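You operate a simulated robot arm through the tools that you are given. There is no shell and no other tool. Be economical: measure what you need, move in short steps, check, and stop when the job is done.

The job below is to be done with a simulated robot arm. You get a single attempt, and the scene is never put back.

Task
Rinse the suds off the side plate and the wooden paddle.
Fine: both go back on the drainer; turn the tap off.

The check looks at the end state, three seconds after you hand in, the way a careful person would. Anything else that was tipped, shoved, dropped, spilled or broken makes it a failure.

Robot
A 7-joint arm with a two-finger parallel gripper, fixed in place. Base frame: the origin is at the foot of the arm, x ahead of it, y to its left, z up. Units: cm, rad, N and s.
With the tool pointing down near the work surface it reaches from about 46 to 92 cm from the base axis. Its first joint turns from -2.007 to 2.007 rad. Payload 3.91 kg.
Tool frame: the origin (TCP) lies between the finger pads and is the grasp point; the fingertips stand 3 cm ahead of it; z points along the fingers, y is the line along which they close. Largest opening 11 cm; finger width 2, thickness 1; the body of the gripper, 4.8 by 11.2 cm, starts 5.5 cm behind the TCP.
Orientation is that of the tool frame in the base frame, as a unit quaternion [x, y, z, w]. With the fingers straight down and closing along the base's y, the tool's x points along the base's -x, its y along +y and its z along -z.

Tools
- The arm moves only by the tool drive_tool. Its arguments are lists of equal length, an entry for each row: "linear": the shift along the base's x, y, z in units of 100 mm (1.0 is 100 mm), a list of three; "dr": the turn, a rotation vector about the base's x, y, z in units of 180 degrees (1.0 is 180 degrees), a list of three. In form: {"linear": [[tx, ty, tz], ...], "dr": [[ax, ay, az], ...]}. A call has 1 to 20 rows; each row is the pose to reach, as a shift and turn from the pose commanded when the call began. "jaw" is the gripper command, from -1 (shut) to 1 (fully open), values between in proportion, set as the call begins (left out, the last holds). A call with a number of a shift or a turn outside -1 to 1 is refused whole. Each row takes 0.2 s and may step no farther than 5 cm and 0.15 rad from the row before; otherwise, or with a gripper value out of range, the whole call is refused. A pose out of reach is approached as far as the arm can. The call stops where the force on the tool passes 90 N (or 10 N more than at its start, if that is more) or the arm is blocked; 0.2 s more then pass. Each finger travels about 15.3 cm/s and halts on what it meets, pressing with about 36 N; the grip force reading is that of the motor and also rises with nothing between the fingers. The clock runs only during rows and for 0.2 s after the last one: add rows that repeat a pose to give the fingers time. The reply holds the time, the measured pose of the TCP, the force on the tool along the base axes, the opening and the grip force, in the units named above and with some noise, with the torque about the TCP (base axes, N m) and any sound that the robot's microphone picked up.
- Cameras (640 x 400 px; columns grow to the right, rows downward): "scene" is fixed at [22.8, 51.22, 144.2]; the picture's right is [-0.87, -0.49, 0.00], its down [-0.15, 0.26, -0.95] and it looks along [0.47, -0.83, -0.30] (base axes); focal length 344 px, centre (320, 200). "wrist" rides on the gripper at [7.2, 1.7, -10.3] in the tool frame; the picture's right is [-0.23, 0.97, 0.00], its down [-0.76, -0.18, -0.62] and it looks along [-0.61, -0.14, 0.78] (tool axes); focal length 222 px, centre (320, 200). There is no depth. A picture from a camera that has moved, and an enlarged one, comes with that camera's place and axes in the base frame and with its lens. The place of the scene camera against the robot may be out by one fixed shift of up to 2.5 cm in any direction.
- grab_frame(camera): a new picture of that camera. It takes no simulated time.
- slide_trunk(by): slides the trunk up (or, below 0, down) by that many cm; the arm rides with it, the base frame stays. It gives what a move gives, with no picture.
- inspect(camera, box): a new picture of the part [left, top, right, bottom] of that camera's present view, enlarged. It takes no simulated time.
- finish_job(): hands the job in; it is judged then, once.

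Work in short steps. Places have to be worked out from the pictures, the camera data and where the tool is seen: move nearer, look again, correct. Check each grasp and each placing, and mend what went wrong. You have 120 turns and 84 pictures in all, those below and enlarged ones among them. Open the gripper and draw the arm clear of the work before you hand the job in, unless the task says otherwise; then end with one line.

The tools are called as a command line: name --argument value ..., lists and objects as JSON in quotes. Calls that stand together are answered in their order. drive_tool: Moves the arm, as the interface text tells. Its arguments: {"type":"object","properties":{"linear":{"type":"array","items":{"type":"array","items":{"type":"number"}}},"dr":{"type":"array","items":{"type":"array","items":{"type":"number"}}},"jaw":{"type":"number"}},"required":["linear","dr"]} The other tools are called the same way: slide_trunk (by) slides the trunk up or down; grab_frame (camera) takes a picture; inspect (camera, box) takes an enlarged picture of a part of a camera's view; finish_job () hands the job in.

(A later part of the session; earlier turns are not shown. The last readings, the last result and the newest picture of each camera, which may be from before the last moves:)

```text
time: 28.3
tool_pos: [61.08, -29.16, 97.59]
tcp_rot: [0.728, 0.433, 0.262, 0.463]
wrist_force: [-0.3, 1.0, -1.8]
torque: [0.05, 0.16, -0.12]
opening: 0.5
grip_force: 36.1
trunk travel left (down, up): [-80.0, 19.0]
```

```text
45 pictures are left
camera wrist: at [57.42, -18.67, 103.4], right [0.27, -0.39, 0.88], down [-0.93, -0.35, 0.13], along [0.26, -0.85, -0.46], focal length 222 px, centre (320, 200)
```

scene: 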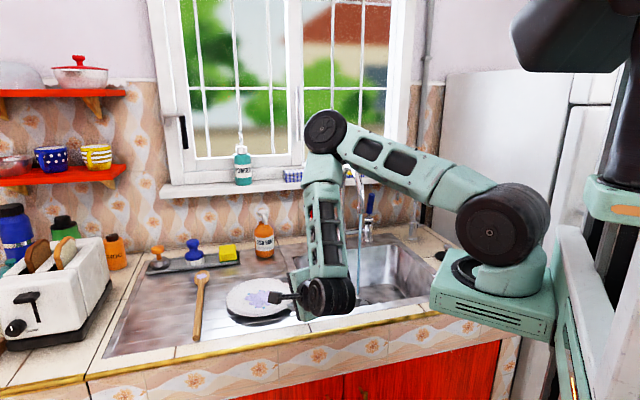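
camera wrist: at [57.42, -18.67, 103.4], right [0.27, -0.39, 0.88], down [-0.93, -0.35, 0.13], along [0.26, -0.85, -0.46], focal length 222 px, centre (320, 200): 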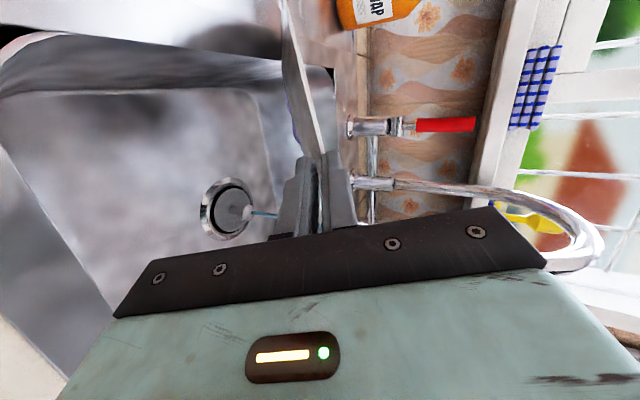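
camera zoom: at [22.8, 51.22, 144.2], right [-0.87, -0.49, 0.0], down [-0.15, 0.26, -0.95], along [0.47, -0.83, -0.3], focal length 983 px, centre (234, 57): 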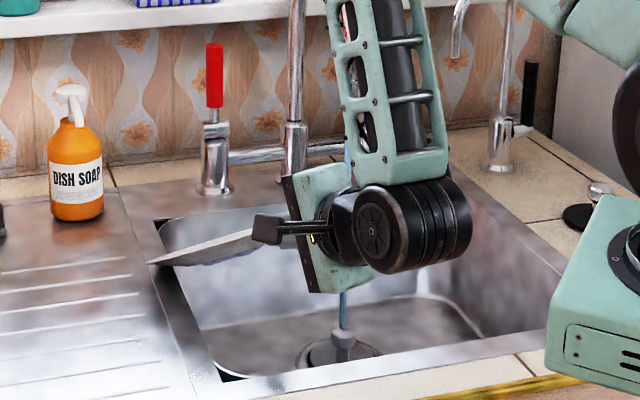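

inspect --camera "wrist" --box '[240, 0, 380, 240]'

inspect --camera "scene" --box '[285, 220, 365, 300]'

```text
1.67 times, centred on (310, 120) of wrist
camera zoom: at [57.42, -18.67, 103.4], right [0.27, -0.39, 0.88], down [-0.93, -0.35, 0.13], along [0.26, -0.85, -0.46], focal length 370 px, centre (337, 333)
```

zoom: 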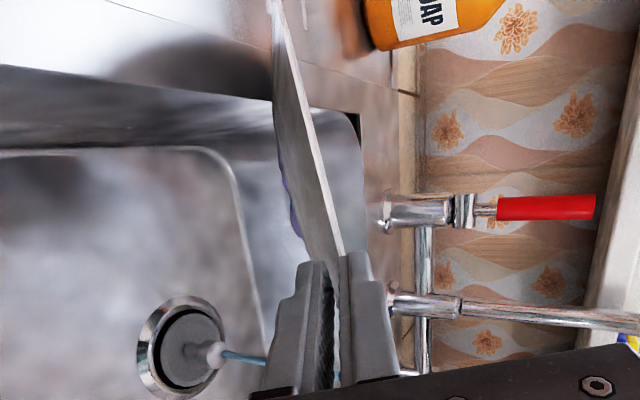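

```text
5.00 times, centred on (325, 260) of scene
camera zoom: at [22.8, 51.22, 144.2], right [-0.87, -0.49, 0.0], down [-0.15, 0.26, -0.95], along [0.47, -0.83, -0.3], focal length 1721 px, centre (295, -100)
```

zoom: 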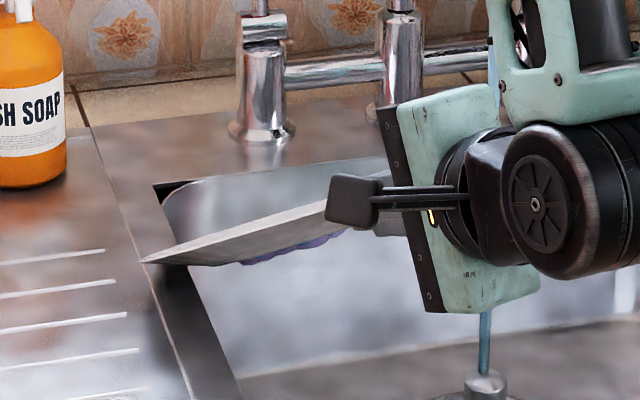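

I'm not sure how the plate is lying in the grip because it's edge-on to both cameras. I'll pitch the tool up 25° so the scene camera sees its face.

drive_tool --linear '[[0, 0, 0.1], [0, 0, 0.2], [0.1, 0, 0.3]]' --dr '[[-0.023, -0.04, 0], [-0.046, -0.08, 0], [-0.0695, -0.12, 0]]'

inspect --camera "scene" --box '[270, 180, 400, 300]'

```text
time: 29.1
tool_pos: [62.19, -29.07, 100.54]
tcp_rot: [0.611, 0.363, 0.345, 0.613]
wrist_force: [-0.3, 1.9, -0.1]
torque: [0.0, -0.01, -0.1]
opening: 0.02
grip_force: 36.2
trunk travel left (down, up): [-80.0, 19.0]
```

```text
3.33 times, centred on (335, 240) of scene
camera zoom: at [22.8, 51.22, 144.2], right [-0.87, -0.49, 0.0], down [-0.15, 0.26, -0.95], along [0.47, -0.83, -0.3], focal length 1147 px, centre (270, 67)
```

zoom: 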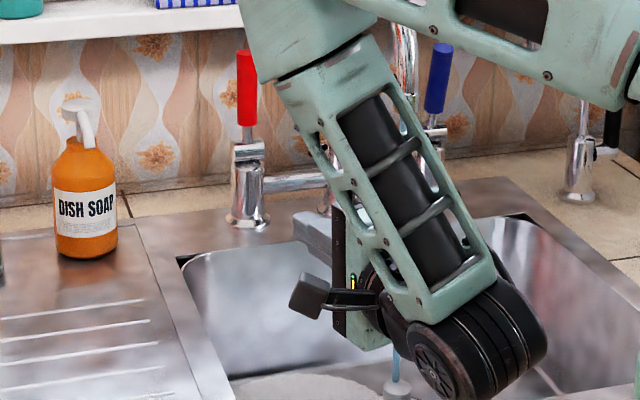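

The plate slipped out and fell into the sink. I'll see how it landed.

drive_tool --linear '[[-0.1, 0.33, 0.2], [-0.1, 0.66, 0.4], [-0.1, 1.0, 0.6]]' --dr '[[0.023, 0.04, 0], [0.046, 0.08, 0], [0.0695, 0.12, 0]]'

inspect --camera "scene" --box '[260, 220, 440, 330]'

grab_frame --camera "wrist"

```text
time: 29.9
tool_pos: [64.91, -19.0, 105.17]
tcp_rot: [0.73, 0.431, 0.261, 0.462]
wrist_force: [1.3, -0.7, -1.6]
torque: [0.0, 0.0, 0.02]
opening: 0.02
grip_force: 35.9
out of reach, approached as far as the arm can: row 1, 2, 3
trunk travel left (down, up): [-80.0, 19.0]
```

```text
3.56 times, centred on (350, 275) of scene
camera zoom: at [22.8, 51.22, 144.2], right [-0.87, -0.49, 0.0], down [-0.15, 0.26, -0.95], along [0.47, -0.83, -0.3], focal length 1224 px, centre (213, -67)
```

zoom: 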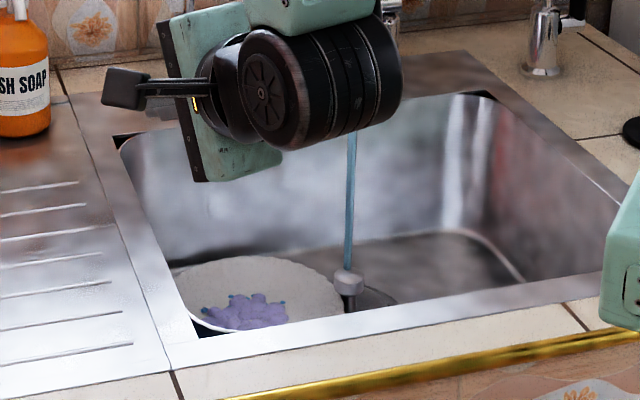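

```text
40 pictures are left
camera wrist: at [61.18, -8.53, 110.98], right [0.27, -0.39, 0.88], down [-0.93, -0.35, 0.13], along [0.26, -0.85, -0.46], focal length 222 px, centre (320, 200)
```

wrist: 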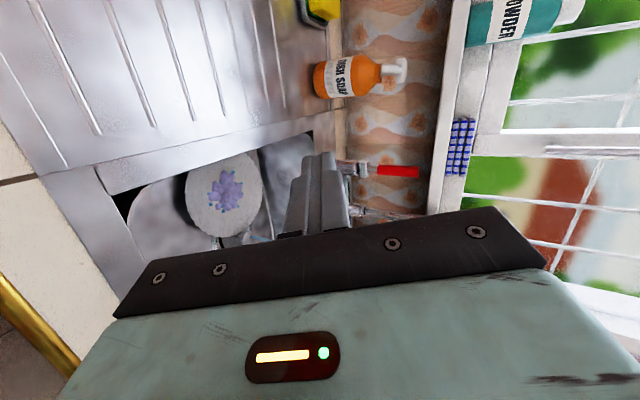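

The plate is intact and face-up in the left part of the sink beside the stream. I'll turn the tool to point down so the wrist camera can look into the sink.

drive_tool --linear '[[0, 0.05, 0.1], [0, 0.1, 0.2], [0, 0.15, 0.3], [0, 0.2, 0.4], [0, 0.2, 0.5], [0, 0.2, 0.6], [0, 0.2, 0.6], [0, 0.2, 0.6]]' --dr '[[0.0224, 0.0389, 0], [0.0449, 0.0777, 0], [0.0673, 0.1166, 0], [0.0897, 0.1555, 0], [0.1122, 0.1944, 0], [0.1346, 0.2332, 0], [0.157, 0.2721, 0], [0.1795, 0.311, 0]]' --jaw 0.0

grab_frame --camera "wrist"

inspect --camera "scene" --box '[260, 220, 440, 330]'

```text
time: 31.7
tool_pos: [64.79, -16.78, 111.27]
tcp_rot: [0.86, 0.511, -0.002, -0.004]
wrist_force: [-0.5, 0.8, 0.0]
torque: [-0.02, -0.04, 0.01]
opening: 5.5
grip_force: 0.0
out of reach, approached as far as the arm can: row 5
trunk travel left (down, up): [-80.0, 19.0]
```

```text
39 pictures are left
camera wrist: at [69.91, -11.36, 121.58], right [0.75, -0.67, -0.01], down [-0.52, -0.59, 0.62], along [-0.42, -0.46, -0.78], focal length 222 px, centre (320, 200)
```

wrist: 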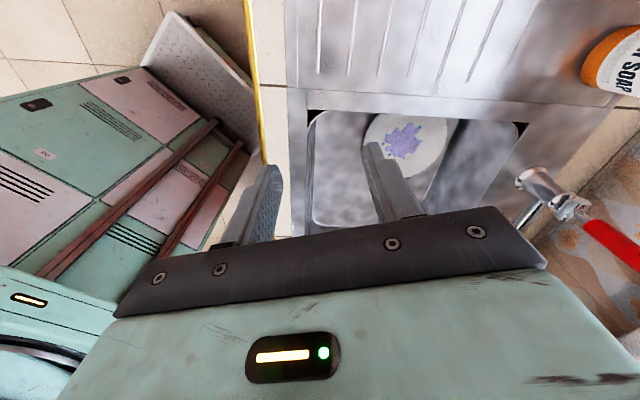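

```text
3.56 times, centred on (350, 275) of scene
camera zoom: at [22.8, 51.22, 144.2], right [-0.87, -0.49, 0.0], down [-0.15, 0.26, -0.95], along [0.47, -0.83, -0.3], focal length 1224 px, centre (213, -67)
```

zoom: 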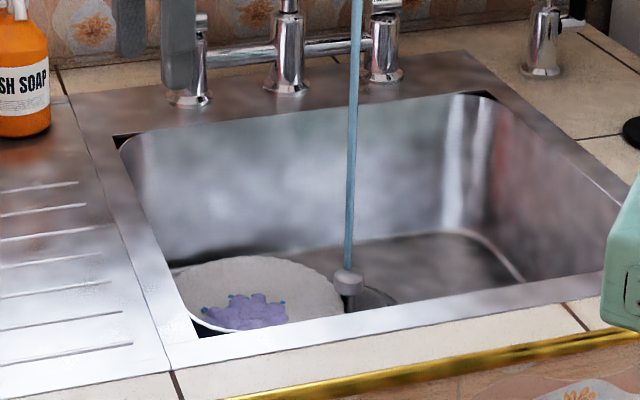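

The plate is about at (69,-38,75), face up and against the sink's left wall. I plan to grip its right-hand rim with the tool pointing at that wall so it backs the push. First I'll yaw +65° while moving over the sink and look.

drive_tool --linear '[[-0.1, -0.12, 0], [-0.2, -0.24, 0], [-0.3, -0.36, 0], [-0.4, -0.48, 0], [-0.5, -0.6, 0], [-0.6, -0.72, 0], [-0.7, -0.85, 0], [-0.7, -0.95, 0]]' --dr '[[0, 0, 0.0455], [0, 0, 0.091], [0, 0, 0.1365], [0, 0, 0.182], [0, 0, 0.2275], [0, 0, 0.273], [0, 0, 0.3185], [0, 0, 0.364]]'

drive_tool --linear '[[-0.05, -0.33, -0.1], [-0.1, -0.66, -0.2], [-0.1, -0.9, -0.3]]' --dr '[[0, 0, 0], [0, 0, 0], [0, 0, 0]]'

grab_frame --camera "wrist"

```text
time: 33.5
tool_pos: [57.69, -26.38, 111.29]
tcp_rot: [0.447, 0.894, -0.003, -0.003]
wrist_force: [0.7, 0.6, 0.6]
torque: [-0.01, -0.01, 0.0]
opening: 5.51
grip_force: 0.0
trunk travel left (down, up): [-80.0, 19.0]
```

```text
time: 34.3
tool_pos: [56.86, -35.39, 108.32]
tcp_rot: [0.447, 0.894, -0.003, -0.003]
wrist_force: [0.3, 0.4, 0.5]
torque: [0.01, 0.02, 0.01]
opening: 5.49
grip_force: 0.0
trunk travel left (down, up): [-80.0, 19.0]
```

```text
37 pictures are left
camera wrist: at [54.07, -28.43, 118.53], right [0.92, 0.4, -0.01], down [0.32, -0.71, 0.62], along [0.25, -0.57, -0.78], focal length 222 px, centre (320, 200)
```

wrist: 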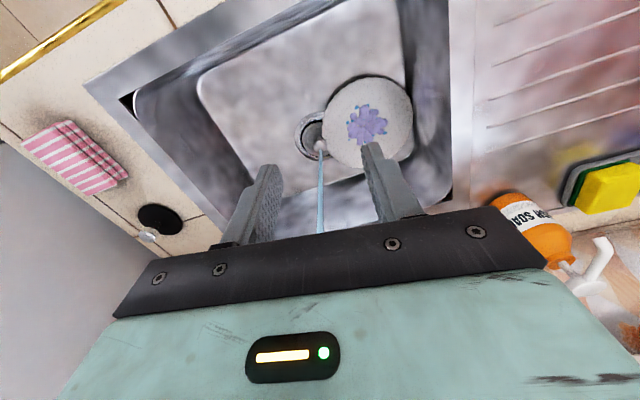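

inspect --camera "wrist" --box '[190, 20, 470, 230]'

```text
1.90 times, centred on (330, 125) of wrist
camera zoom: at [54.07, -28.43, 118.53], right [0.92, 0.4, -0.01], down [0.32, -0.71, 0.62], along [0.25, -0.57, -0.78], focal length 423 px, centre (301, 343)
```

zoom: 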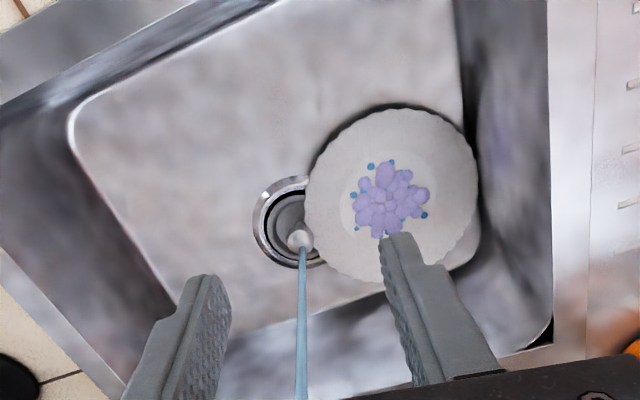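

The plate lies flat at about (69.3,-39), rim z≈73.5, tucked toward the back-left corner. I'll approach its right rim at azimuth 20°, pitched 38° down, which keeps clear of the knob and stream and pushes toward that corner.

drive_tool --linear '[[-0.03, -0.22, -0.28], [-0.06, -0.44, -0.56], [-0.09, -0.66, -0.83]]' --dr '[[0, 0, -0.031], [0, 0, -0.063], [0, 0, -0.094]]'

drive_tool --linear '[[0, 0, 0], [0, 0, 0], [0, 0, 0], [0, 0, 0], [0, 0, 0], [0, 0, 0], [0, 0, 0]]' --dr '[[0.014, -0.0389, 0], [0.028, -0.0777, 0], [0.042, -0.1166, 0], [0.056, -0.1554, 0], [0.07, -0.1943, 0], [0.084, -0.2331, 0], [0.098, -0.272, 0]]'

grab_frame --camera "scene"

grab_frame --camera "wrist"

```text
time: 35.1
tool_pos: [55.88, -41.96, 99.85]
tcp_rot: [0.574, 0.819, -0.003, -0.002]
wrist_force: [0.0, -0.3, 0.6]
torque: [-0.01, 0.03, 0.0]
opening: 5.49
grip_force: 0.0
trunk travel left (down, up): [-80.0, 19.0]
```

```text
time: 36.7
tool_pos: [55.98, -41.85, 99.97]
tcp_rot: [0.517, 0.736, 0.358, 0.251]
wrist_force: [0.0, -0.7, 0.6]
torque: [-0.03, -0.05, 0.02]
opening: 5.5
grip_force: 0.0
trunk travel left (down, up): [-80.0, 19.0]
```

```text
35 pictures are left
```

scene: 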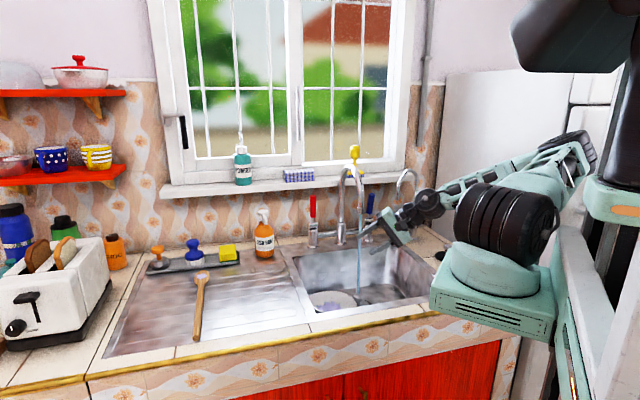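

```text
34 pictures are left
camera wrist: at [46.95, -37.5, 107.66], right [0.64, -0.01, 0.77], down [-0.31, -0.92, 0.25], along [0.7, -0.39, -0.6], focal length 222 px, centre (320, 200)
```

wrist: 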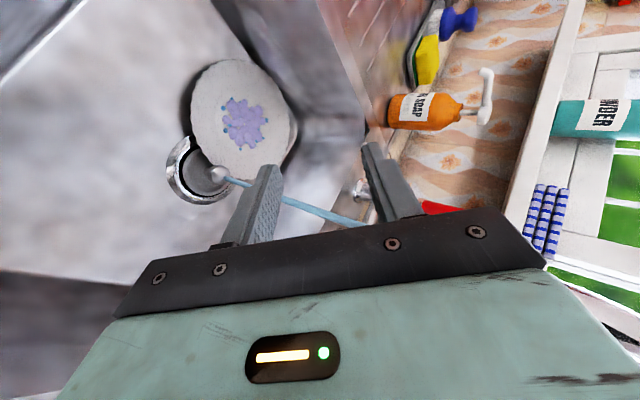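

Aligned and clear. I'll descend into the sink behind the rim with the jaws at 3 cm.

drive_tool --linear '[[0.08, -0.06, -0.33], [0.16, -0.12, -0.66], [0.18, -0.135, -1.0]]' --dr '[[0, 0, 0], [0, 0, 0], [0, 0, 0]]' --jaw -0.45

drive_tool --linear '[[0, 0, -0.4], [0, 0, -0.8], [0, 0, -1.0]]' --dr '[[0, 0, 0], [0, 0, 0], [0, 0, 0]]'

grab_frame --camera "wrist"

```text
time: 37.5
tool_pos: [58.51, -42.19, 89.8]
tcp_rot: [0.499, 0.754, 0.353, 0.241]
wrist_force: [-0.1, -0.1, 0.2]
torque: [0.0, 0.02, 0.01]
opening: 3.02
grip_force: 0.0
trunk travel left (down, up): [-80.0, 19.0]
```

```text
time: 38.3
tool_pos: [58.64, -42.06, 80.12]
tcp_rot: [0.501, 0.751, 0.357, 0.242]
wrist_force: [0.5, 0.0, 0.7]
torque: [0.01, 0.03, 0.02]
opening: 3.05
grip_force: 0.1
trunk travel left (down, up): [-80.0, 19.0]
```

```text
33 pictures are left
camera wrist: at [49.4, -38.05, 87.8], right [0.65, 0.03, 0.76], down [-0.26, -0.93, 0.26], along [0.71, -0.37, -0.6], focal length 222 px, centre (320, 200)
```

wrist: 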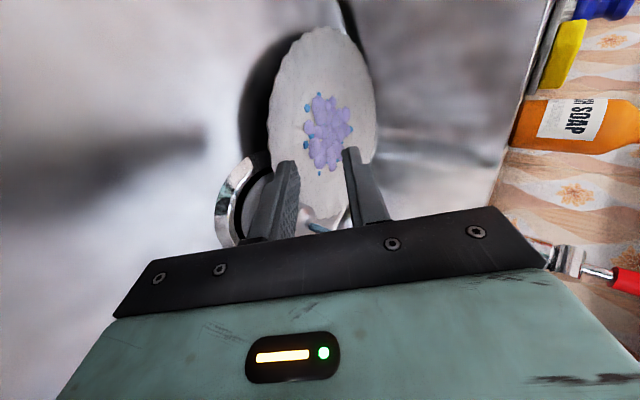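

I'll shift to put the tool line through the plate centre (~(68.6,-39.8)), back off ~1.4 cm and descend further.

drive_tool --linear '[[-0.06, -0.2, 0], [-0.07, -0.2, -0.15], [-0.07, -0.2, -0.3]]' --dr '[[0, 0, 0], [0, 0, 0], [0, 0, 0]]'

inspect --camera "wrist" --box '[210, 0, 430, 240]'

```text
time: 39.1
tool_pos: [57.97, -44.44, 77.03]
tcp_rot: [0.502, 0.75, 0.356, 0.242]
wrist_force: [-0.3, -0.3, 0.4]
torque: [0.02, -0.04, -0.01]
opening: 3.03
grip_force: 0.1
trunk travel left (down, up): [-80.0, 19.0]
```

```text
1.67 times, centred on (320, 120) of wrist
camera zoom: at [48.89, -40.31, 84.79], right [0.65, 0.03, 0.76], down [-0.26, -0.93, 0.26], along [0.71, -0.37, -0.6], focal length 370 px, centre (320, 333)
```

zoom: 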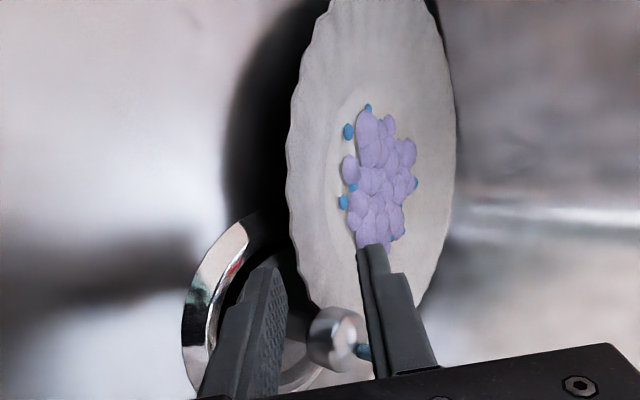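

The rim is ~2.8 cm ahead of the TCP. I'll probe down to find the sink floor.

drive_tool --linear '[[0, 0, -0.05], [0, 0, -0.09]]' --dr '[[0, 0, 0], [0, 0, 0]]'

drive_tool --linear '[[0, 0, -0.03], [0, 0, -0.04]]' --dr '[[0, 0, 0], [0, 0, 0]]'

```text
time: 39.7
tool_pos: [58.04, -44.43, 76.18]
tcp_rot: [0.503, 0.749, 0.355, 0.243]
wrist_force: [0.3, -0.5, 0.3]
torque: [0.0, -0.01, 0.02]
opening: 3.03
grip_force: 0.0
trunk travel left (down, up): [-80.0, 19.0]
```

```text
time: 40.3
tool_pos: [57.96, -44.51, 75.66]
tcp_rot: [0.503, 0.749, 0.356, 0.243]
wrist_force: [-0.3, -0.5, 2.0]
torque: [-0.01, 0.0, -0.03]
opening: 2.95
grip_force: 0.0
trunk travel left (down, up): [-80.0, 19.0]
```

Floor contact starts at TCP z≈75.7. I'll raise 0.15 and slide the lower finger under the rim.

drive_tool --linear '[[0, 0, 0.02], [0.09, 0.037, 0.02], [0.18, 0.073, 0.02], [0.23, 0.093, 0.02]]' --dr '[[0, 0, 0], [0, 0, 0], [0, 0, 0], [0, 0, 0]]'

inspect --camera "wrist" --box '[210, 0, 430, 240]'

```text
time: 41.3
tool_pos: [59.0, -44.98, 76.02]
tcp_rot: [0.518, 0.738, 0.352, 0.252]
wrist_force: [-0.5, 0.4, -0.4]
torque: [0.0, 0.03, 0.0]
opening: 3.04
grip_force: 0.0
trunk travel left (down, up): [-80.0, 19.0]
```

```text
1.67 times, centred on (320, 120) of wrist
camera zoom: at [50.13, -40.49, 83.69], right [0.65, 0.0, 0.76], down [-0.31, -0.92, 0.26], along [0.7, -0.4, -0.6], focal length 370 px, centre (320, 333)
```

zoom: 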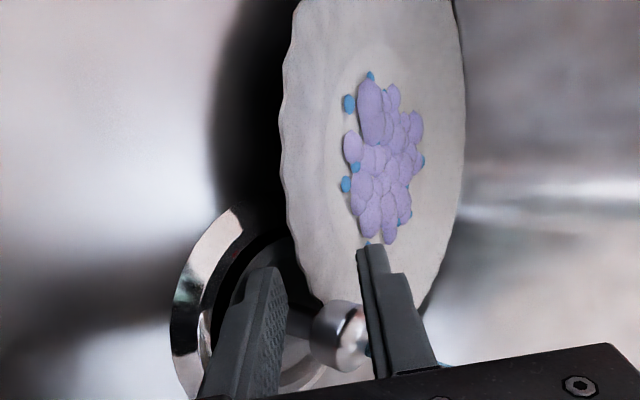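

The tool sits ~1.7 cm right of the plate's centre line. I'll correct sideways and go in a little further.

drive_tool --linear '[[-0.04, 0.1, 0], [0.04, 0.13, 0], [0.1, 0.15, 0]]' --dr '[[0, 0, 0], [0, 0, 0], [0, 0, 0]]'

inspect --camera "wrist" --box '[210, 0, 430, 240]'

```text
time: 42.1
tool_pos: [60.08, -43.43, 75.98]
tcp_rot: [0.518, 0.738, 0.353, 0.25]
wrist_force: [-0.9, -1.3, -1.4]
torque: [0.0, 0.01, -0.02]
opening: 3.14
grip_force: 0.6
trunk travel left (down, up): [-80.0, 19.0]
```

```text
1.67 times, centred on (320, 120) of wrist
camera zoom: at [51.16, -38.85, 83.63], right [0.65, 0.0, 0.76], down [-0.3, -0.92, 0.26], along [0.7, -0.4, -0.6], focal length 370 px, centre (320, 333)
```

zoom: 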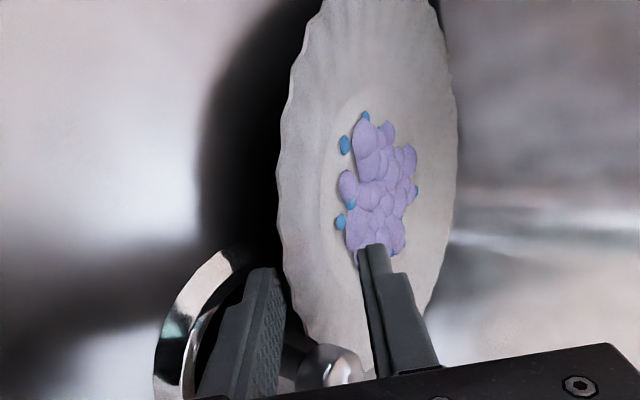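

The lower finger is now touching under the rim. I'll narrow the jaws to ~1.3 cm to lift the rim, then push in so it seats deep between the pads.

drive_tool --linear '[[0, 0, 0], [0, 0, 0], [0.09, 0.03, 0], [0.17, 0.06, 0]]' --dr '[[0, 0, 0], [0, 0, 0], [0, 0, 0], [0, 0, 0]]' --jaw -0.76

inspect --camera "wrist" --box '[210, 0, 430, 240]'

```text
time: 43.1
tool_pos: [61.9, -42.57, 76.01]
tcp_rot: [0.516, 0.739, 0.354, 0.25]
wrist_force: [-5.2, -1.4, 0.1]
torque: [-0.01, 0.04, 0.0]
opening: 1.48
grip_force: 1.5
trunk travel left (down, up): [-80.0, 19.0]
```

```text
1.67 times, centred on (320, 120) of wrist
camera zoom: at [53.0, -38.19, 83.69], right [0.65, 0.0, 0.76], down [-0.3, -0.92, 0.25], along [0.7, -0.39, -0.6], focal length 370 px, centre (320, 333)
```

zoom: 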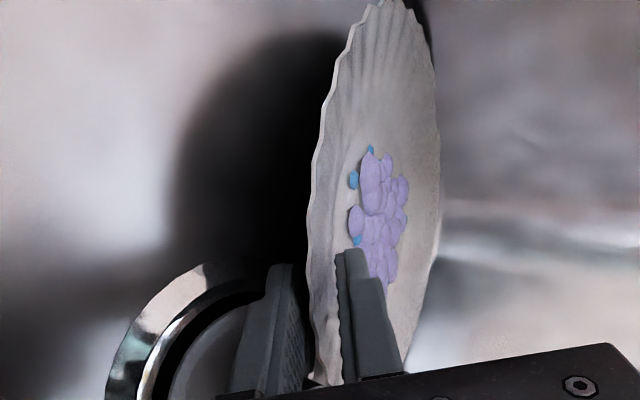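

The rim is deep between the fingers now. Closing firmly.

drive_tool --linear '[[0.03, 0.01, 0], [0.03, 0.01, 0], [0.03, 0.01, 0], [0.03, 0.01, 0]]' --dr '[[0, 0, 0], [0, 0, 0], [0, 0, 0], [0, 0, 0]]' --jaw -1

drive_tool --linear '[[0, 0, 0.1], [0, 0, 0.2], [-0.1, -0.04, 0.3]]' --dr '[[0, 0, 0], [0, 0, 0], [0, 0, 0]]'

inspect --camera "wrist" --box '[210, 0, 430, 240]'

```text
time: 44.1
tool_pos: [62.13, -42.7, 76.15]
tcp_rot: [0.517, 0.737, 0.354, 0.253]
wrist_force: [-26.9, -12.6, 12.4]
torque: [0.28, -0.79, -0.59]
opening: 0.88
grip_force: 35.8
trunk travel left (down, up): [-80.0, 19.0]
```

```text
time: 44.9
tool_pos: [61.36, -42.41, 78.69]
tcp_rot: [0.516, 0.738, 0.358, 0.249]
wrist_force: [1.8, 1.3, 0.8]
torque: [0.14, -0.23, 0.08]
opening: 0.45
grip_force: 36.1
trunk travel left (down, up): [-80.0, 19.0]
```

```text
1.67 times, centred on (320, 120) of wrist
camera zoom: at [52.36, -38.07, 86.45], right [0.65, -0.01, 0.76], down [-0.3, -0.92, 0.25], along [0.7, -0.39, -0.6], focal length 370 px, centre (320, 333)
```

zoom: 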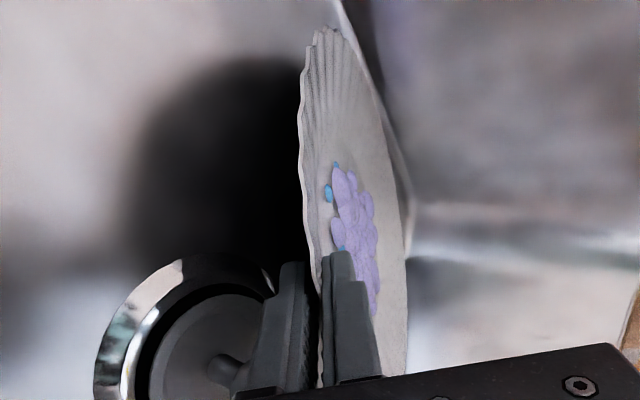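

The plate is held flush. I'll lift it slowly out of the sink, backing away from the wall.

drive_tool --linear '[[-0.1, -0.04, 0.1], [-0.2, -0.08, 0.25], [-0.3, -0.12, 0.4], [-0.3, -0.12, 0.6], [-0.3, -0.12, 0.8], [-0.3, -0.12, 1.0]]' --dr '[[0, 0, 0], [0, 0, 0], [0, 0, 0], [0, 0, 0], [0, 0, 0], [0, 0, 0]]'

inspect --camera "scene" --box '[260, 170, 440, 310]'

```text
time: 46.5
tool_pos: [60.24, -41.42, 88.78]
tcp_rot: [0.499, 0.745, 0.372, 0.24]
wrist_force: [0.1, 0.5, -2.5]
torque: [-0.03, 0.19, 0.0]
opening: 0.43
grip_force: 36.6
trunk travel left (down, up): [-80.0, 19.0]
stopped in row 6: the arm was blocked; the commanded pose is now the measured one
```

```text
2.86 times, centred on (350, 240) of scene
camera zoom: at [22.8, 51.22, 144.2], right [-0.87, -0.49, 0.0], down [-0.15, 0.26, -0.95], along [0.47, -0.83, -0.3], focal length 983 px, centre (234, 86)
```

zoom: 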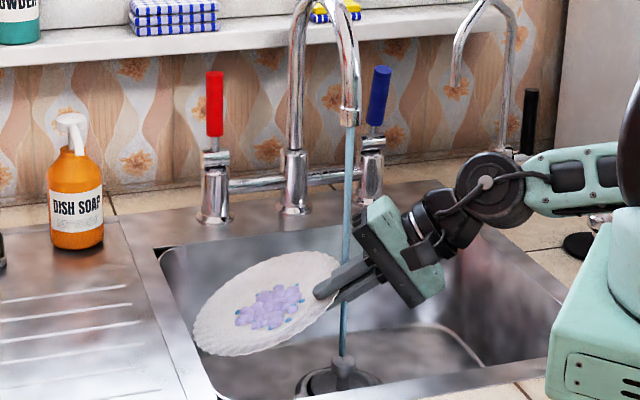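

Good hold, and the plate is face up. The arm hit a wrist limit, so I'll yaw back toward radial while rising and bringing the plate toward the stream.

drive_tool --linear '[[-0.08, 0.0, 0.1], [-0.16, -0.05, 0.22], [-0.24, -0.1, 0.35], [-0.32, -0.15, 0.48], [-0.4, -0.2, 0.6], [-0.45, -0.25, 0.72]]' --dr '[[0, 0, -0.03], [0, 0, -0.06], [0, 0, -0.09], [0, 0, -0.12], [0, 0, -0.15], [0, 0, -0.18]]'

inspect --camera "scene" --box '[260, 170, 440, 310]'

inspect --camera "wrist" --box '[180, 0, 480, 240]'

```text
time: 47.9
tool_pos: [55.4, -44.08, 95.93]
tcp_rot: [0.689, 0.574, 0.288, 0.336]
wrist_force: [-0.7, 1.2, -2.9]
torque: [0.07, 0.25, 0.01]
opening: 0.43
grip_force: 35.8
trunk travel left (down, up): [-80.0, 19.0]
```

```text
2.86 times, centred on (350, 240) of scene
camera zoom: at [22.8, 51.22, 144.2], right [-0.87, -0.49, 0.0], down [-0.15, 0.26, -0.95], along [0.47, -0.83, -0.3], focal length 983 px, centre (234, 86)
```

zoom: 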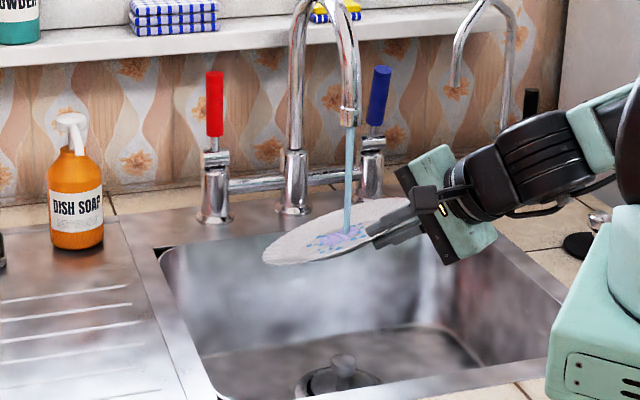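

```text
1.67 times, centred on (330, 120) of wrist
camera zoom: at [49.8, -35.82, 103.59], right [0.54, -0.34, 0.77], down [-0.73, -0.65, 0.23], along [0.42, -0.68, -0.59], focal length 370 px, centre (303, 333)
```

zoom: 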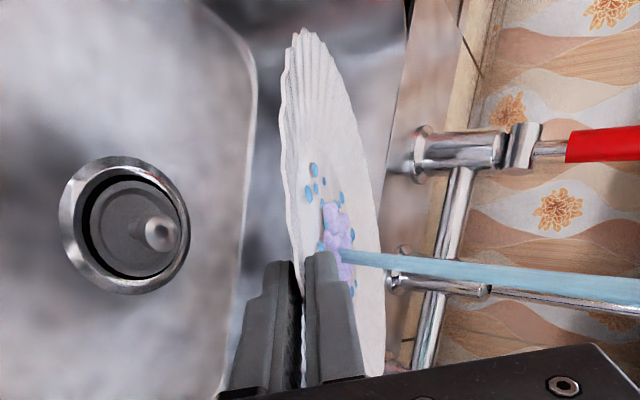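

Rinsing works: part of the suds is already gone. I'll sweep the plate slowly under the stream to cover the whole patch.

drive_tool --linear '[[-0.034, -0.197, 0], [-0.06, -0.345, 0], [-0.199, -0.27, 0], [-0.165, -0.073, 0], [-0.131, 0.124, 0], [-0.097, 0.321, 0], [-0.245, 0.347, 0], [-0.279, 0.15, 0], [-0.313, -0.048, 0], [-0.347, -0.245, 0], [-0.495, -0.219, 0], [-0.461, -0.022, 0], [-0.427, 0.175, 0], [-0.393, 0.372, 0], [-0.35, 0.2, 0], [-0.296, 0.051, 0]]' --dr '[[0, 0, 0], [0, 0, 0], [0, 0, 0], [0, 0, 0], [0, 0, 0], [0, 0, 0], [0, 0, 0], [0, 0, 0], [0, 0, 0], [0, 0, 0], [0, 0, 0], [0, 0, 0], [0, 0, 0], [0, 0, 0], [0, 0, 0], [0, 0, 0]]'

inspect --camera "wrist" --box '[180, 0, 480, 240]'

inspect --camera "scene" --box '[310, 200, 410, 270]'

```text
time: 51.3
tool_pos: [52.69, -43.66, 95.96]
tcp_rot: [0.689, 0.575, 0.287, 0.335]
wrist_force: [-0.6, -0.4, -2.8]
torque: [0.09, 0.2, -0.02]
opening: 0.46
grip_force: 36.2
trunk travel left (down, up): [-80.0, 19.0]
```

```text
1.67 times, centred on (330, 120) of wrist
camera zoom: at [47.0, -35.4, 103.62], right [0.54, -0.33, 0.77], down [-0.73, -0.65, 0.23], along [0.42, -0.68, -0.59], focal length 370 px, centre (303, 333)
```

zoom: 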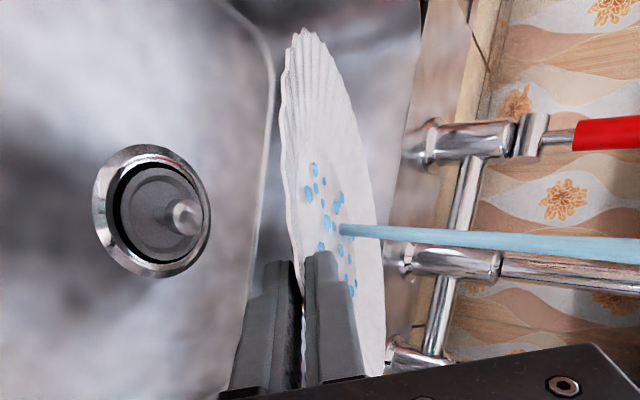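

```text
5.71 times, centred on (360, 235) of scene
camera zoom: at [22.8, 51.22, 144.2], right [-0.87, -0.49, 0.0], down [-0.15, 0.26, -0.95], along [0.47, -0.83, -0.3], focal length 1967 px, centre (91, 0)
```

zoom: 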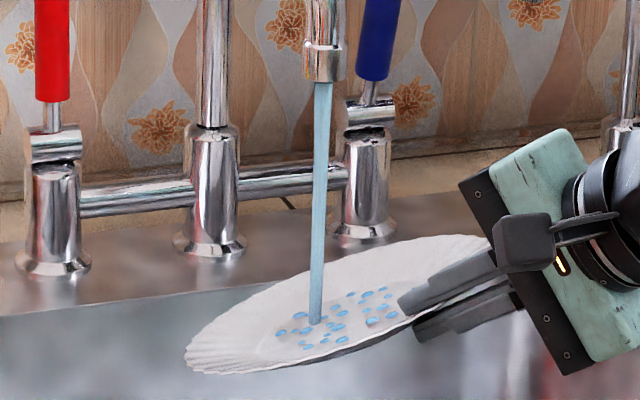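

All suds are gone from the plate; only water drops remain. I'll carry it slowly back to the drainer.

drive_tool --linear '[[0.0, 0.2, 0.15], [0.1, 0.42, 0.25], [0.2, 0.63, 0.25], [0.3, 0.83, 0.25]]' --dr '[[0, 0, 0], [0, 0, 0], [0, 0, 0], [0, 0, 0]]'

drive_tool --linear '[[0.1, 0.2, 0], [0.22, 0.42, 0], [0.33, 0.63, 0], [0.44, 0.83, 0]]' --dr '[[-0.003, -0.017, 0], [-0.006, -0.035, 0], [-0.009, -0.052, 0], [-0.012, -0.069, 0]]'

drive_tool --linear '[[0.12, 0.2, 0], [0.24, 0.42, 0], [0.36, 0.63, -0.1], [0.48, 0.83, -0.2]]' --dr '[[0, 0, -0.008], [0, 0, -0.016], [0, 0, -0.024], [0, 0, -0.03]]'

drive_tool --linear '[[0.12, 0.17, 0], [0.24, 0.34, 0], [0.34, 0.5, 0], [0.44, 0.6, 0]]' --dr '[[0, 0, 0], [0, 0, 0], [0, 0, 0], [0, 0, 0]]'

inspect --camera "scene" --box '[190, 200, 370, 330]'

```text
time: 52.3
tool_pos: [55.65, -35.57, 98.56]
tcp_rot: [0.689, 0.574, 0.288, 0.336]
wrist_force: [-0.1, 0.6, -2.2]
torque: [0.09, 0.2, -0.01]
opening: 0.44
grip_force: 35.9
trunk travel left (down, up): [-80.0, 19.0]
```

```text
time: 53.3
tool_pos: [60.36, -27.36, 98.38]
tcp_rot: [0.647, 0.54, 0.35, 0.41]
wrist_force: [0.1, 0.6, -2.8]
torque: [0.1, 0.23, 0.03]
opening: 0.44
grip_force: 36.3
out of reach, approached as far as the arm can: row 3, 4
trunk travel left (down, up): [-80.0, 19.0]
```

```text
time: 54.3
tool_pos: [65.34, -19.05, 96.28]
tcp_rot: [0.672, 0.51, 0.33, 0.424]
wrist_force: [-1.5, -0.6, -2.5]
torque: [0.1, 0.19, 0.05]
opening: 0.44
grip_force: 36.4
trunk travel left (down, up): [-80.0, 19.0]
```

```text
time: 55.3
tool_pos: [69.73, -12.99, 96.13]
tcp_rot: [0.672, 0.509, 0.33, 0.425]
wrist_force: [0.0, -0.2, -2.7]
torque: [0.17, 0.19, 0.01]
opening: 0.47
grip_force: 35.6
trunk travel left (down, up): [-80.0, 19.0]
```

```text
3.08 times, centred on (280, 265) of scene
camera zoom: at [22.8, 51.22, 144.2], right [-0.87, -0.49, 0.0], down [-0.15, 0.26, -0.95], along [0.47, -0.83, -0.3], focal length 1059 px, centre (443, 0)
```

zoom: 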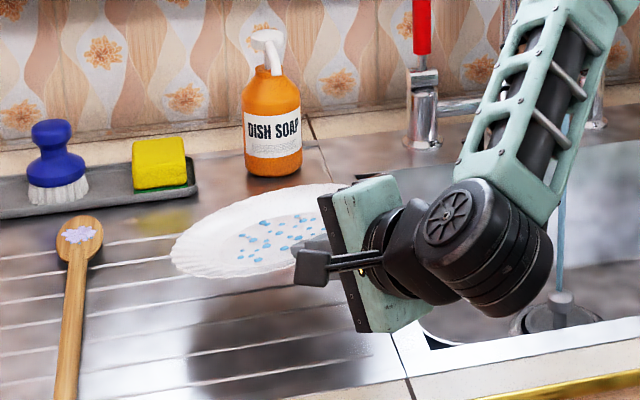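

The plate is over its old spot. I'll lower it in steps, watching the force.

drive_tool --linear '[[0, 0, -0.15], [0, 0, -0.3], [0, 0, -0.42]]' --dr '[[0, 0, 0], [0, 0, 0], [0, 0, 0]]'

inspect --camera "wrist" --box '[200, 0, 440, 240]'

inspect --camera "scene" --box '[190, 200, 370, 330]'

```text
time: 56.1
tool_pos: [69.61, -12.99, 91.92]
tcp_rot: [0.671, 0.51, 0.331, 0.425]
wrist_force: [0.5, -0.6, -3.7]
torque: [0.09, 0.19, -0.01]
opening: 0.45
grip_force: 36.1
trunk travel left (down, up): [-80.0, 19.0]
```

```text
1.67 times, centred on (320, 120) of wrist
camera zoom: at [63.32, -3.8, 97.86], right [0.33, -0.34, 0.88], down [-0.82, -0.57, 0.09], along [0.47, -0.75, -0.46], focal length 370 px, centre (320, 333)
```

zoom: 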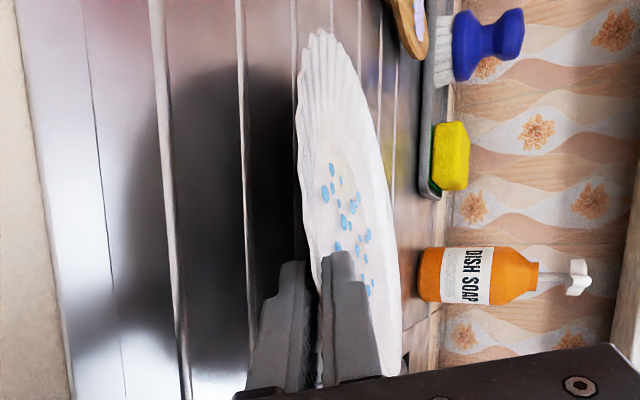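

```text
3.08 times, centred on (280, 265) of scene
camera zoom: at [22.8, 51.22, 144.2], right [-0.87, -0.49, 0.0], down [-0.15, 0.26, -0.95], along [0.47, -0.83, -0.3], focal length 1059 px, centre (443, 0)
```

zoom: 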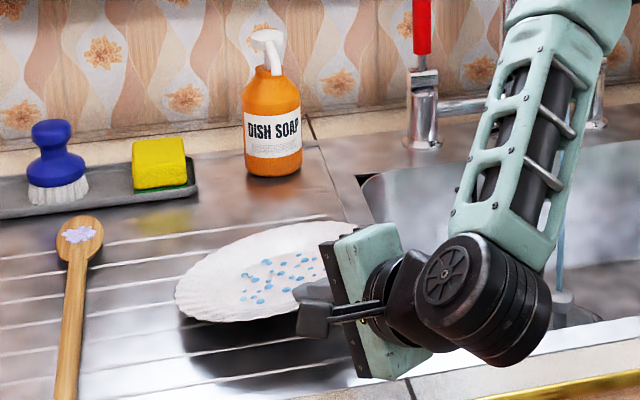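

drive_tool --linear '[[0, 0, -0.04], [0, 0, -0.08]]' --dr '[[0, 0, 0], [0, 0, 0]]'

drive_tool --linear '[[0, 0, -0.03], [0, 0, -0.06]]' --dr '[[0, 0, 0], [0, 0, 0]]'

```text
time: 56.7
tool_pos: [69.74, -12.99, 91.24]
tcp_rot: [0.672, 0.508, 0.331, 0.425]
wrist_force: [0.2, 0.0, -1.1]
torque: [0.06, -0.01, -0.01]
opening: 0.43
grip_force: 35.6
trunk travel left (down, up): [-80.0, 19.0]
```

```text
time: 57.3
tool_pos: [69.8, -13.09, 90.69]
tcp_rot: [0.671, 0.508, 0.331, 0.426]
wrist_force: [-3.3, -0.4, 7.4]
torque: [-0.21, -1.07, -0.25]
opening: 0.47
grip_force: 36.0
trunk travel left (down, up): [-80.0, 19.0]
```

The far edge has touched down. I'll open the jaws gently, then look.

drive_tool --linear '[[0, 0, 0], [0, 0, 0]]' --dr '[[0, 0, 0], [0, 0, 0]]' --jaw -0.78

drive_tool --linear '[[0, 0, 0.02], [0, 0, 0.02]]' --dr '[[0, 0, 0], [0, 0, 0]]' --jaw -0.45

inspect --camera "wrist" --box '[200, 0, 440, 240]'

```text
time: 57.9
tool_pos: [69.69, -12.98, 90.59]
tcp_rot: [0.671, 0.51, 0.33, 0.425]
wrist_force: [-0.5, 0.5, -0.9]
torque: [0.01, -0.03, 0.02]
opening: 1.27
grip_force: 0.0
trunk travel left (down, up): [-80.0, 19.0]
```

```text
time: 58.5
tool_pos: [69.7, -13.12, 90.75]
tcp_rot: [0.672, 0.509, 0.329, 0.425]
wrist_force: [-0.1, 0.2, -0.9]
torque: [-0.01, 0.0, 0.01]
opening: 3.07
grip_force: 0.3
trunk travel left (down, up): [-80.0, 19.0]
```

```text
1.67 times, centred on (320, 120) of wrist
camera zoom: at [63.3, -3.82, 96.7], right [0.33, -0.34, 0.88], down [-0.82, -0.57, 0.09], along [0.47, -0.75, -0.46], focal length 370 px, centre (320, 333)
```

zoom: 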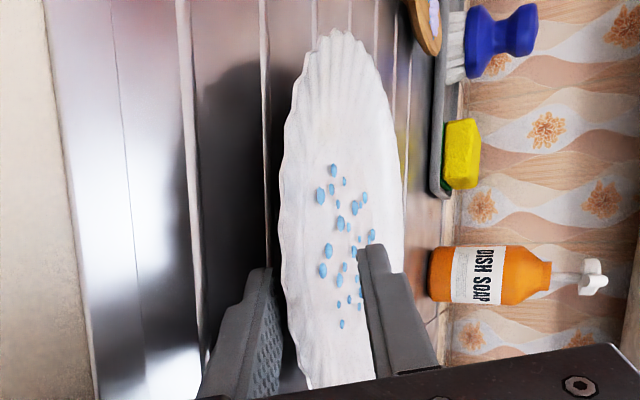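

The plate is nearly flat on the drainer. I'll slide the fingers straight back out, then raise.

drive_tool --linear '[[-0.097, 0.026, 0], [-0.193, 0.052, 0], [-0.29, 0.078, 0], [-0.39, 0.104, 0.02], [-0.39, 0.104, 0.3], [-0.39, 0.104, 0.6]]' --dr '[[0, 0, 0], [0, 0, 0], [0, 0, 0], [0, 0, 0], [0, 0, 0], [0, 0, 0]]'

inspect --camera "scene" --box '[150, 210, 350, 350]'

```text
time: 59.9
tool_pos: [65.67, -11.93, 96.86]
tcp_rot: [0.671, 0.51, 0.33, 0.426]
wrist_force: [0.5, -0.6, 1.0]
torque: [-0.03, -0.03, 0.0]
opening: 3.02
grip_force: 0.1
trunk travel left (down, up): [-80.0, 19.0]
```

```text
2.86 times, centred on (250, 280) of scene
camera zoom: at [22.8, 51.22, 144.2], right [-0.87, -0.49, 0.0], down [-0.15, 0.26, -0.95], along [0.47, -0.83, -0.3], focal length 983 px, centre (520, -29)
```

zoom: 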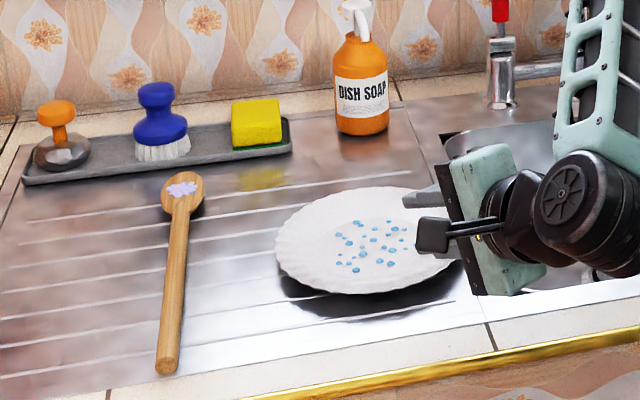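

The plate sits flat on the drainer. Now the paddle: its handle runs from ~(81.5,5.4) to the head at ~(102,-15). I'll raise, point the tool down, then yaw so the jaws close across the handle.

drive_tool --linear '[[0.05, 0.1, 0.15], [0.1, 0.2, 0.3], [0.15, 0.3, 0.45], [0.2, 0.4, 0.6], [0.25, 0.5, 0.7], [0.3, 0.6, 0.8], [0.35, 0.7, 0.9], [0.4, 0.8, 0.9]]' --dr '[[0.0118, 0.0436, 0], [0.0235, 0.0873, 0], [0.0353, 0.1309, 0], [0.047, 0.1745, 0], [0.0588, 0.2181, 0], [0.0705, 0.2618, 0], [0.0823, 0.3054, 0], [0.094, 0.349, 0]]' --jaw -0.1

drive_tool --linear '[[0.1, 0.0, 0], [0.2, 0.0, 0], [0.3, 0.0, 0], [0.4, 0.0, 0], [0.5, 0.0, 0], [0.6, 0.0, 0], [0.7, 0, 0], [0.8, 0, 0]]' --dr '[[0, 0, 0.0416], [0, 0, 0.0833], [0, 0, 0.125], [0, 0, 0.1666], [0, 0, 0.2083], [0, 0, 0.25], [0, 0, 0.2916], [0, 0, 0.333]]'

grab_frame --camera "wrist"

```text
time: 61.7
tool_pos: [69.69, -3.83, 105.94]
tcp_rot: [0.797, 0.604, 0.001, -0.001]
wrist_force: [0.2, -0.3, 0.6]
torque: [0.01, 0.0, 0.0]
opening: 4.95
grip_force: 0.0
trunk travel left (down, up): [-80.0, 19.0]
```

```text
time: 63.5
tool_pos: [77.75, -3.97, 105.89]
tcp_rot: [0.388, 0.922, 0.001, -0.001]
wrist_force: [-0.2, -0.6, -0.9]
torque: [0.04, 0.03, 0.01]
opening: 4.96
grip_force: 0.1
trunk travel left (down, up): [-80.0, 19.0]
```

```text
17 pictures are left
camera wrist: at [74.02, 2.34, 116.13], right [0.85, 0.52, 0.0], down [0.41, -0.67, 0.62], along [0.32, -0.53, -0.78], focal length 222 px, centre (320, 200)
```

wrist: 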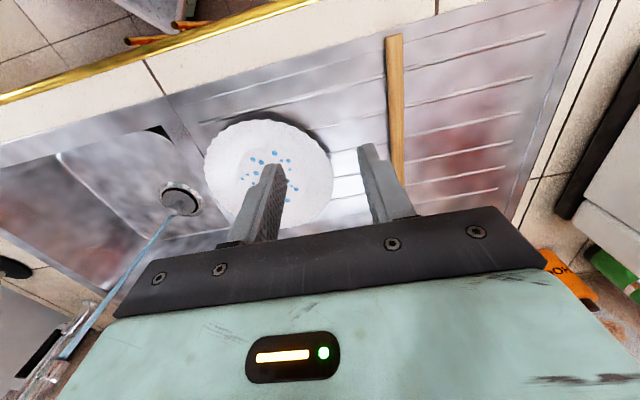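

The handle is at azimuth -45°, passing through (87.6,-1.3). I'll move above that point and descend.

drive_tool --linear '[[0.33, 0.09, 0], [0.66, 0.18, 0], [0.98, 0.267, 0], [0.98, 0.267, -0.3], [0.98, 0.267, -0.6], [0.98, 0.267, -0.9]]' --dr '[[0, 0, 0], [0, 0, 0], [0, 0, 0], [0, 0, 0], [0, 0, 0], [0, 0, 0]]'

inspect --camera "wrist" --box '[200, 20, 440, 240]'

```text
time: 64.9
tool_pos: [87.48, -1.22, 96.74]
tcp_rot: [0.388, 0.922, 0.0, -0.001]
wrist_force: [-0.3, 0.0, -0.2]
torque: [-0.01, -0.03, 0.01]
opening: 4.92
grip_force: 0.0
trunk travel left (down, up): [-80.0, 19.0]
```

```text
1.82 times, centred on (320, 130) of wrist
camera zoom: at [83.81, 5.06, 107.12], right [0.86, 0.52, 0.0], down [0.4, -0.67, 0.62], along [0.32, -0.53, -0.78], focal length 404 px, centre (320, 327)
```

zoom: 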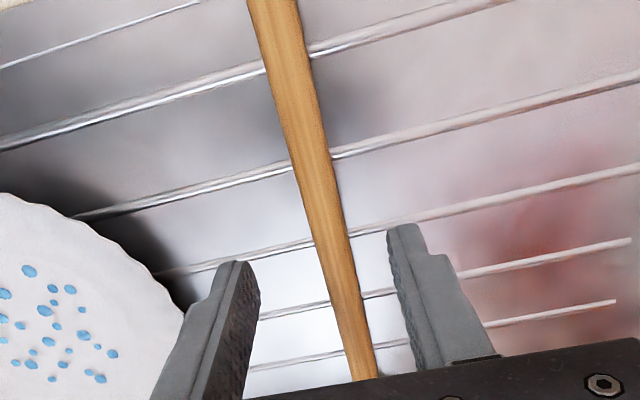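

The handle is centred between the fingers. I'll descend to z≈90.3 and close.

drive_tool --linear '[[0, 0, -0.3], [0, 0, -0.55], [0, 0, -0.64]]' --dr '[[0, 0, 0], [0, 0, 0], [0, 0, 0]]'

drive_tool --linear '[[0, 0, 0], [0, 0, 0], [0, 0, 0], [0, 0, 0]]' --dr '[[0, 0, 0], [0, 0, 0], [0, 0, 0], [0, 0, 0]]' --jaw -1

```text
time: 65.7
tool_pos: [87.58, -1.27, 90.32]
tcp_rot: [0.389, 0.921, 0.001, 0.0]
wrist_force: [-0.7, 0.4, 0.2]
torque: [-0.02, 0.0, -0.01]
opening: 4.95
grip_force: 0.0
trunk travel left (down, up): [-80.0, 19.0]
```

```text
time: 66.7
tool_pos: [87.65, -1.11, 90.49]
tcp_rot: [0.388, 0.922, 0.001, -0.001]
wrist_force: [0.3, 0.1, -1.0]
torque: [0.05, 0.04, 0.0]
opening: 1.66
grip_force: 36.4
trunk travel left (down, up): [-80.0, 19.0]
```

Gripped (1.66 cm). I'll lift slowly and check.

drive_tool --linear '[[0, 0, 0.1], [0, 0, 0.25], [0, 0, 0.4], [0, 0, 0.6], [0, 0, 0.8], [0, 0, 0.95]]' --dr '[[0, 0, 0], [0, 0, 0], [0, 0, 0], [0, 0, 0], [0, 0, 0], [0, 0, 0]]'

grab_frame --camera "scene"

```text
time: 68.1
tool_pos: [87.59, -1.24, 99.92]
tcp_rot: [0.389, 0.921, 0.001, 0.001]
wrist_force: [0.7, 0.6, -0.5]
torque: [0.07, 0.09, 0.0]
opening: 1.64
grip_force: 36.1
trunk travel left (down, up): [-80.0, 19.0]
```

```text
15 pictures are left
```

scene: 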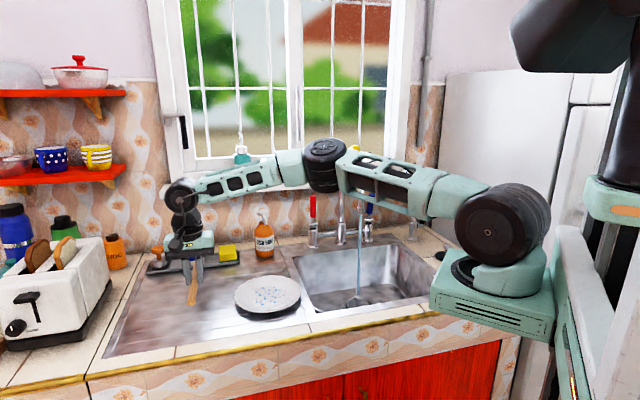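

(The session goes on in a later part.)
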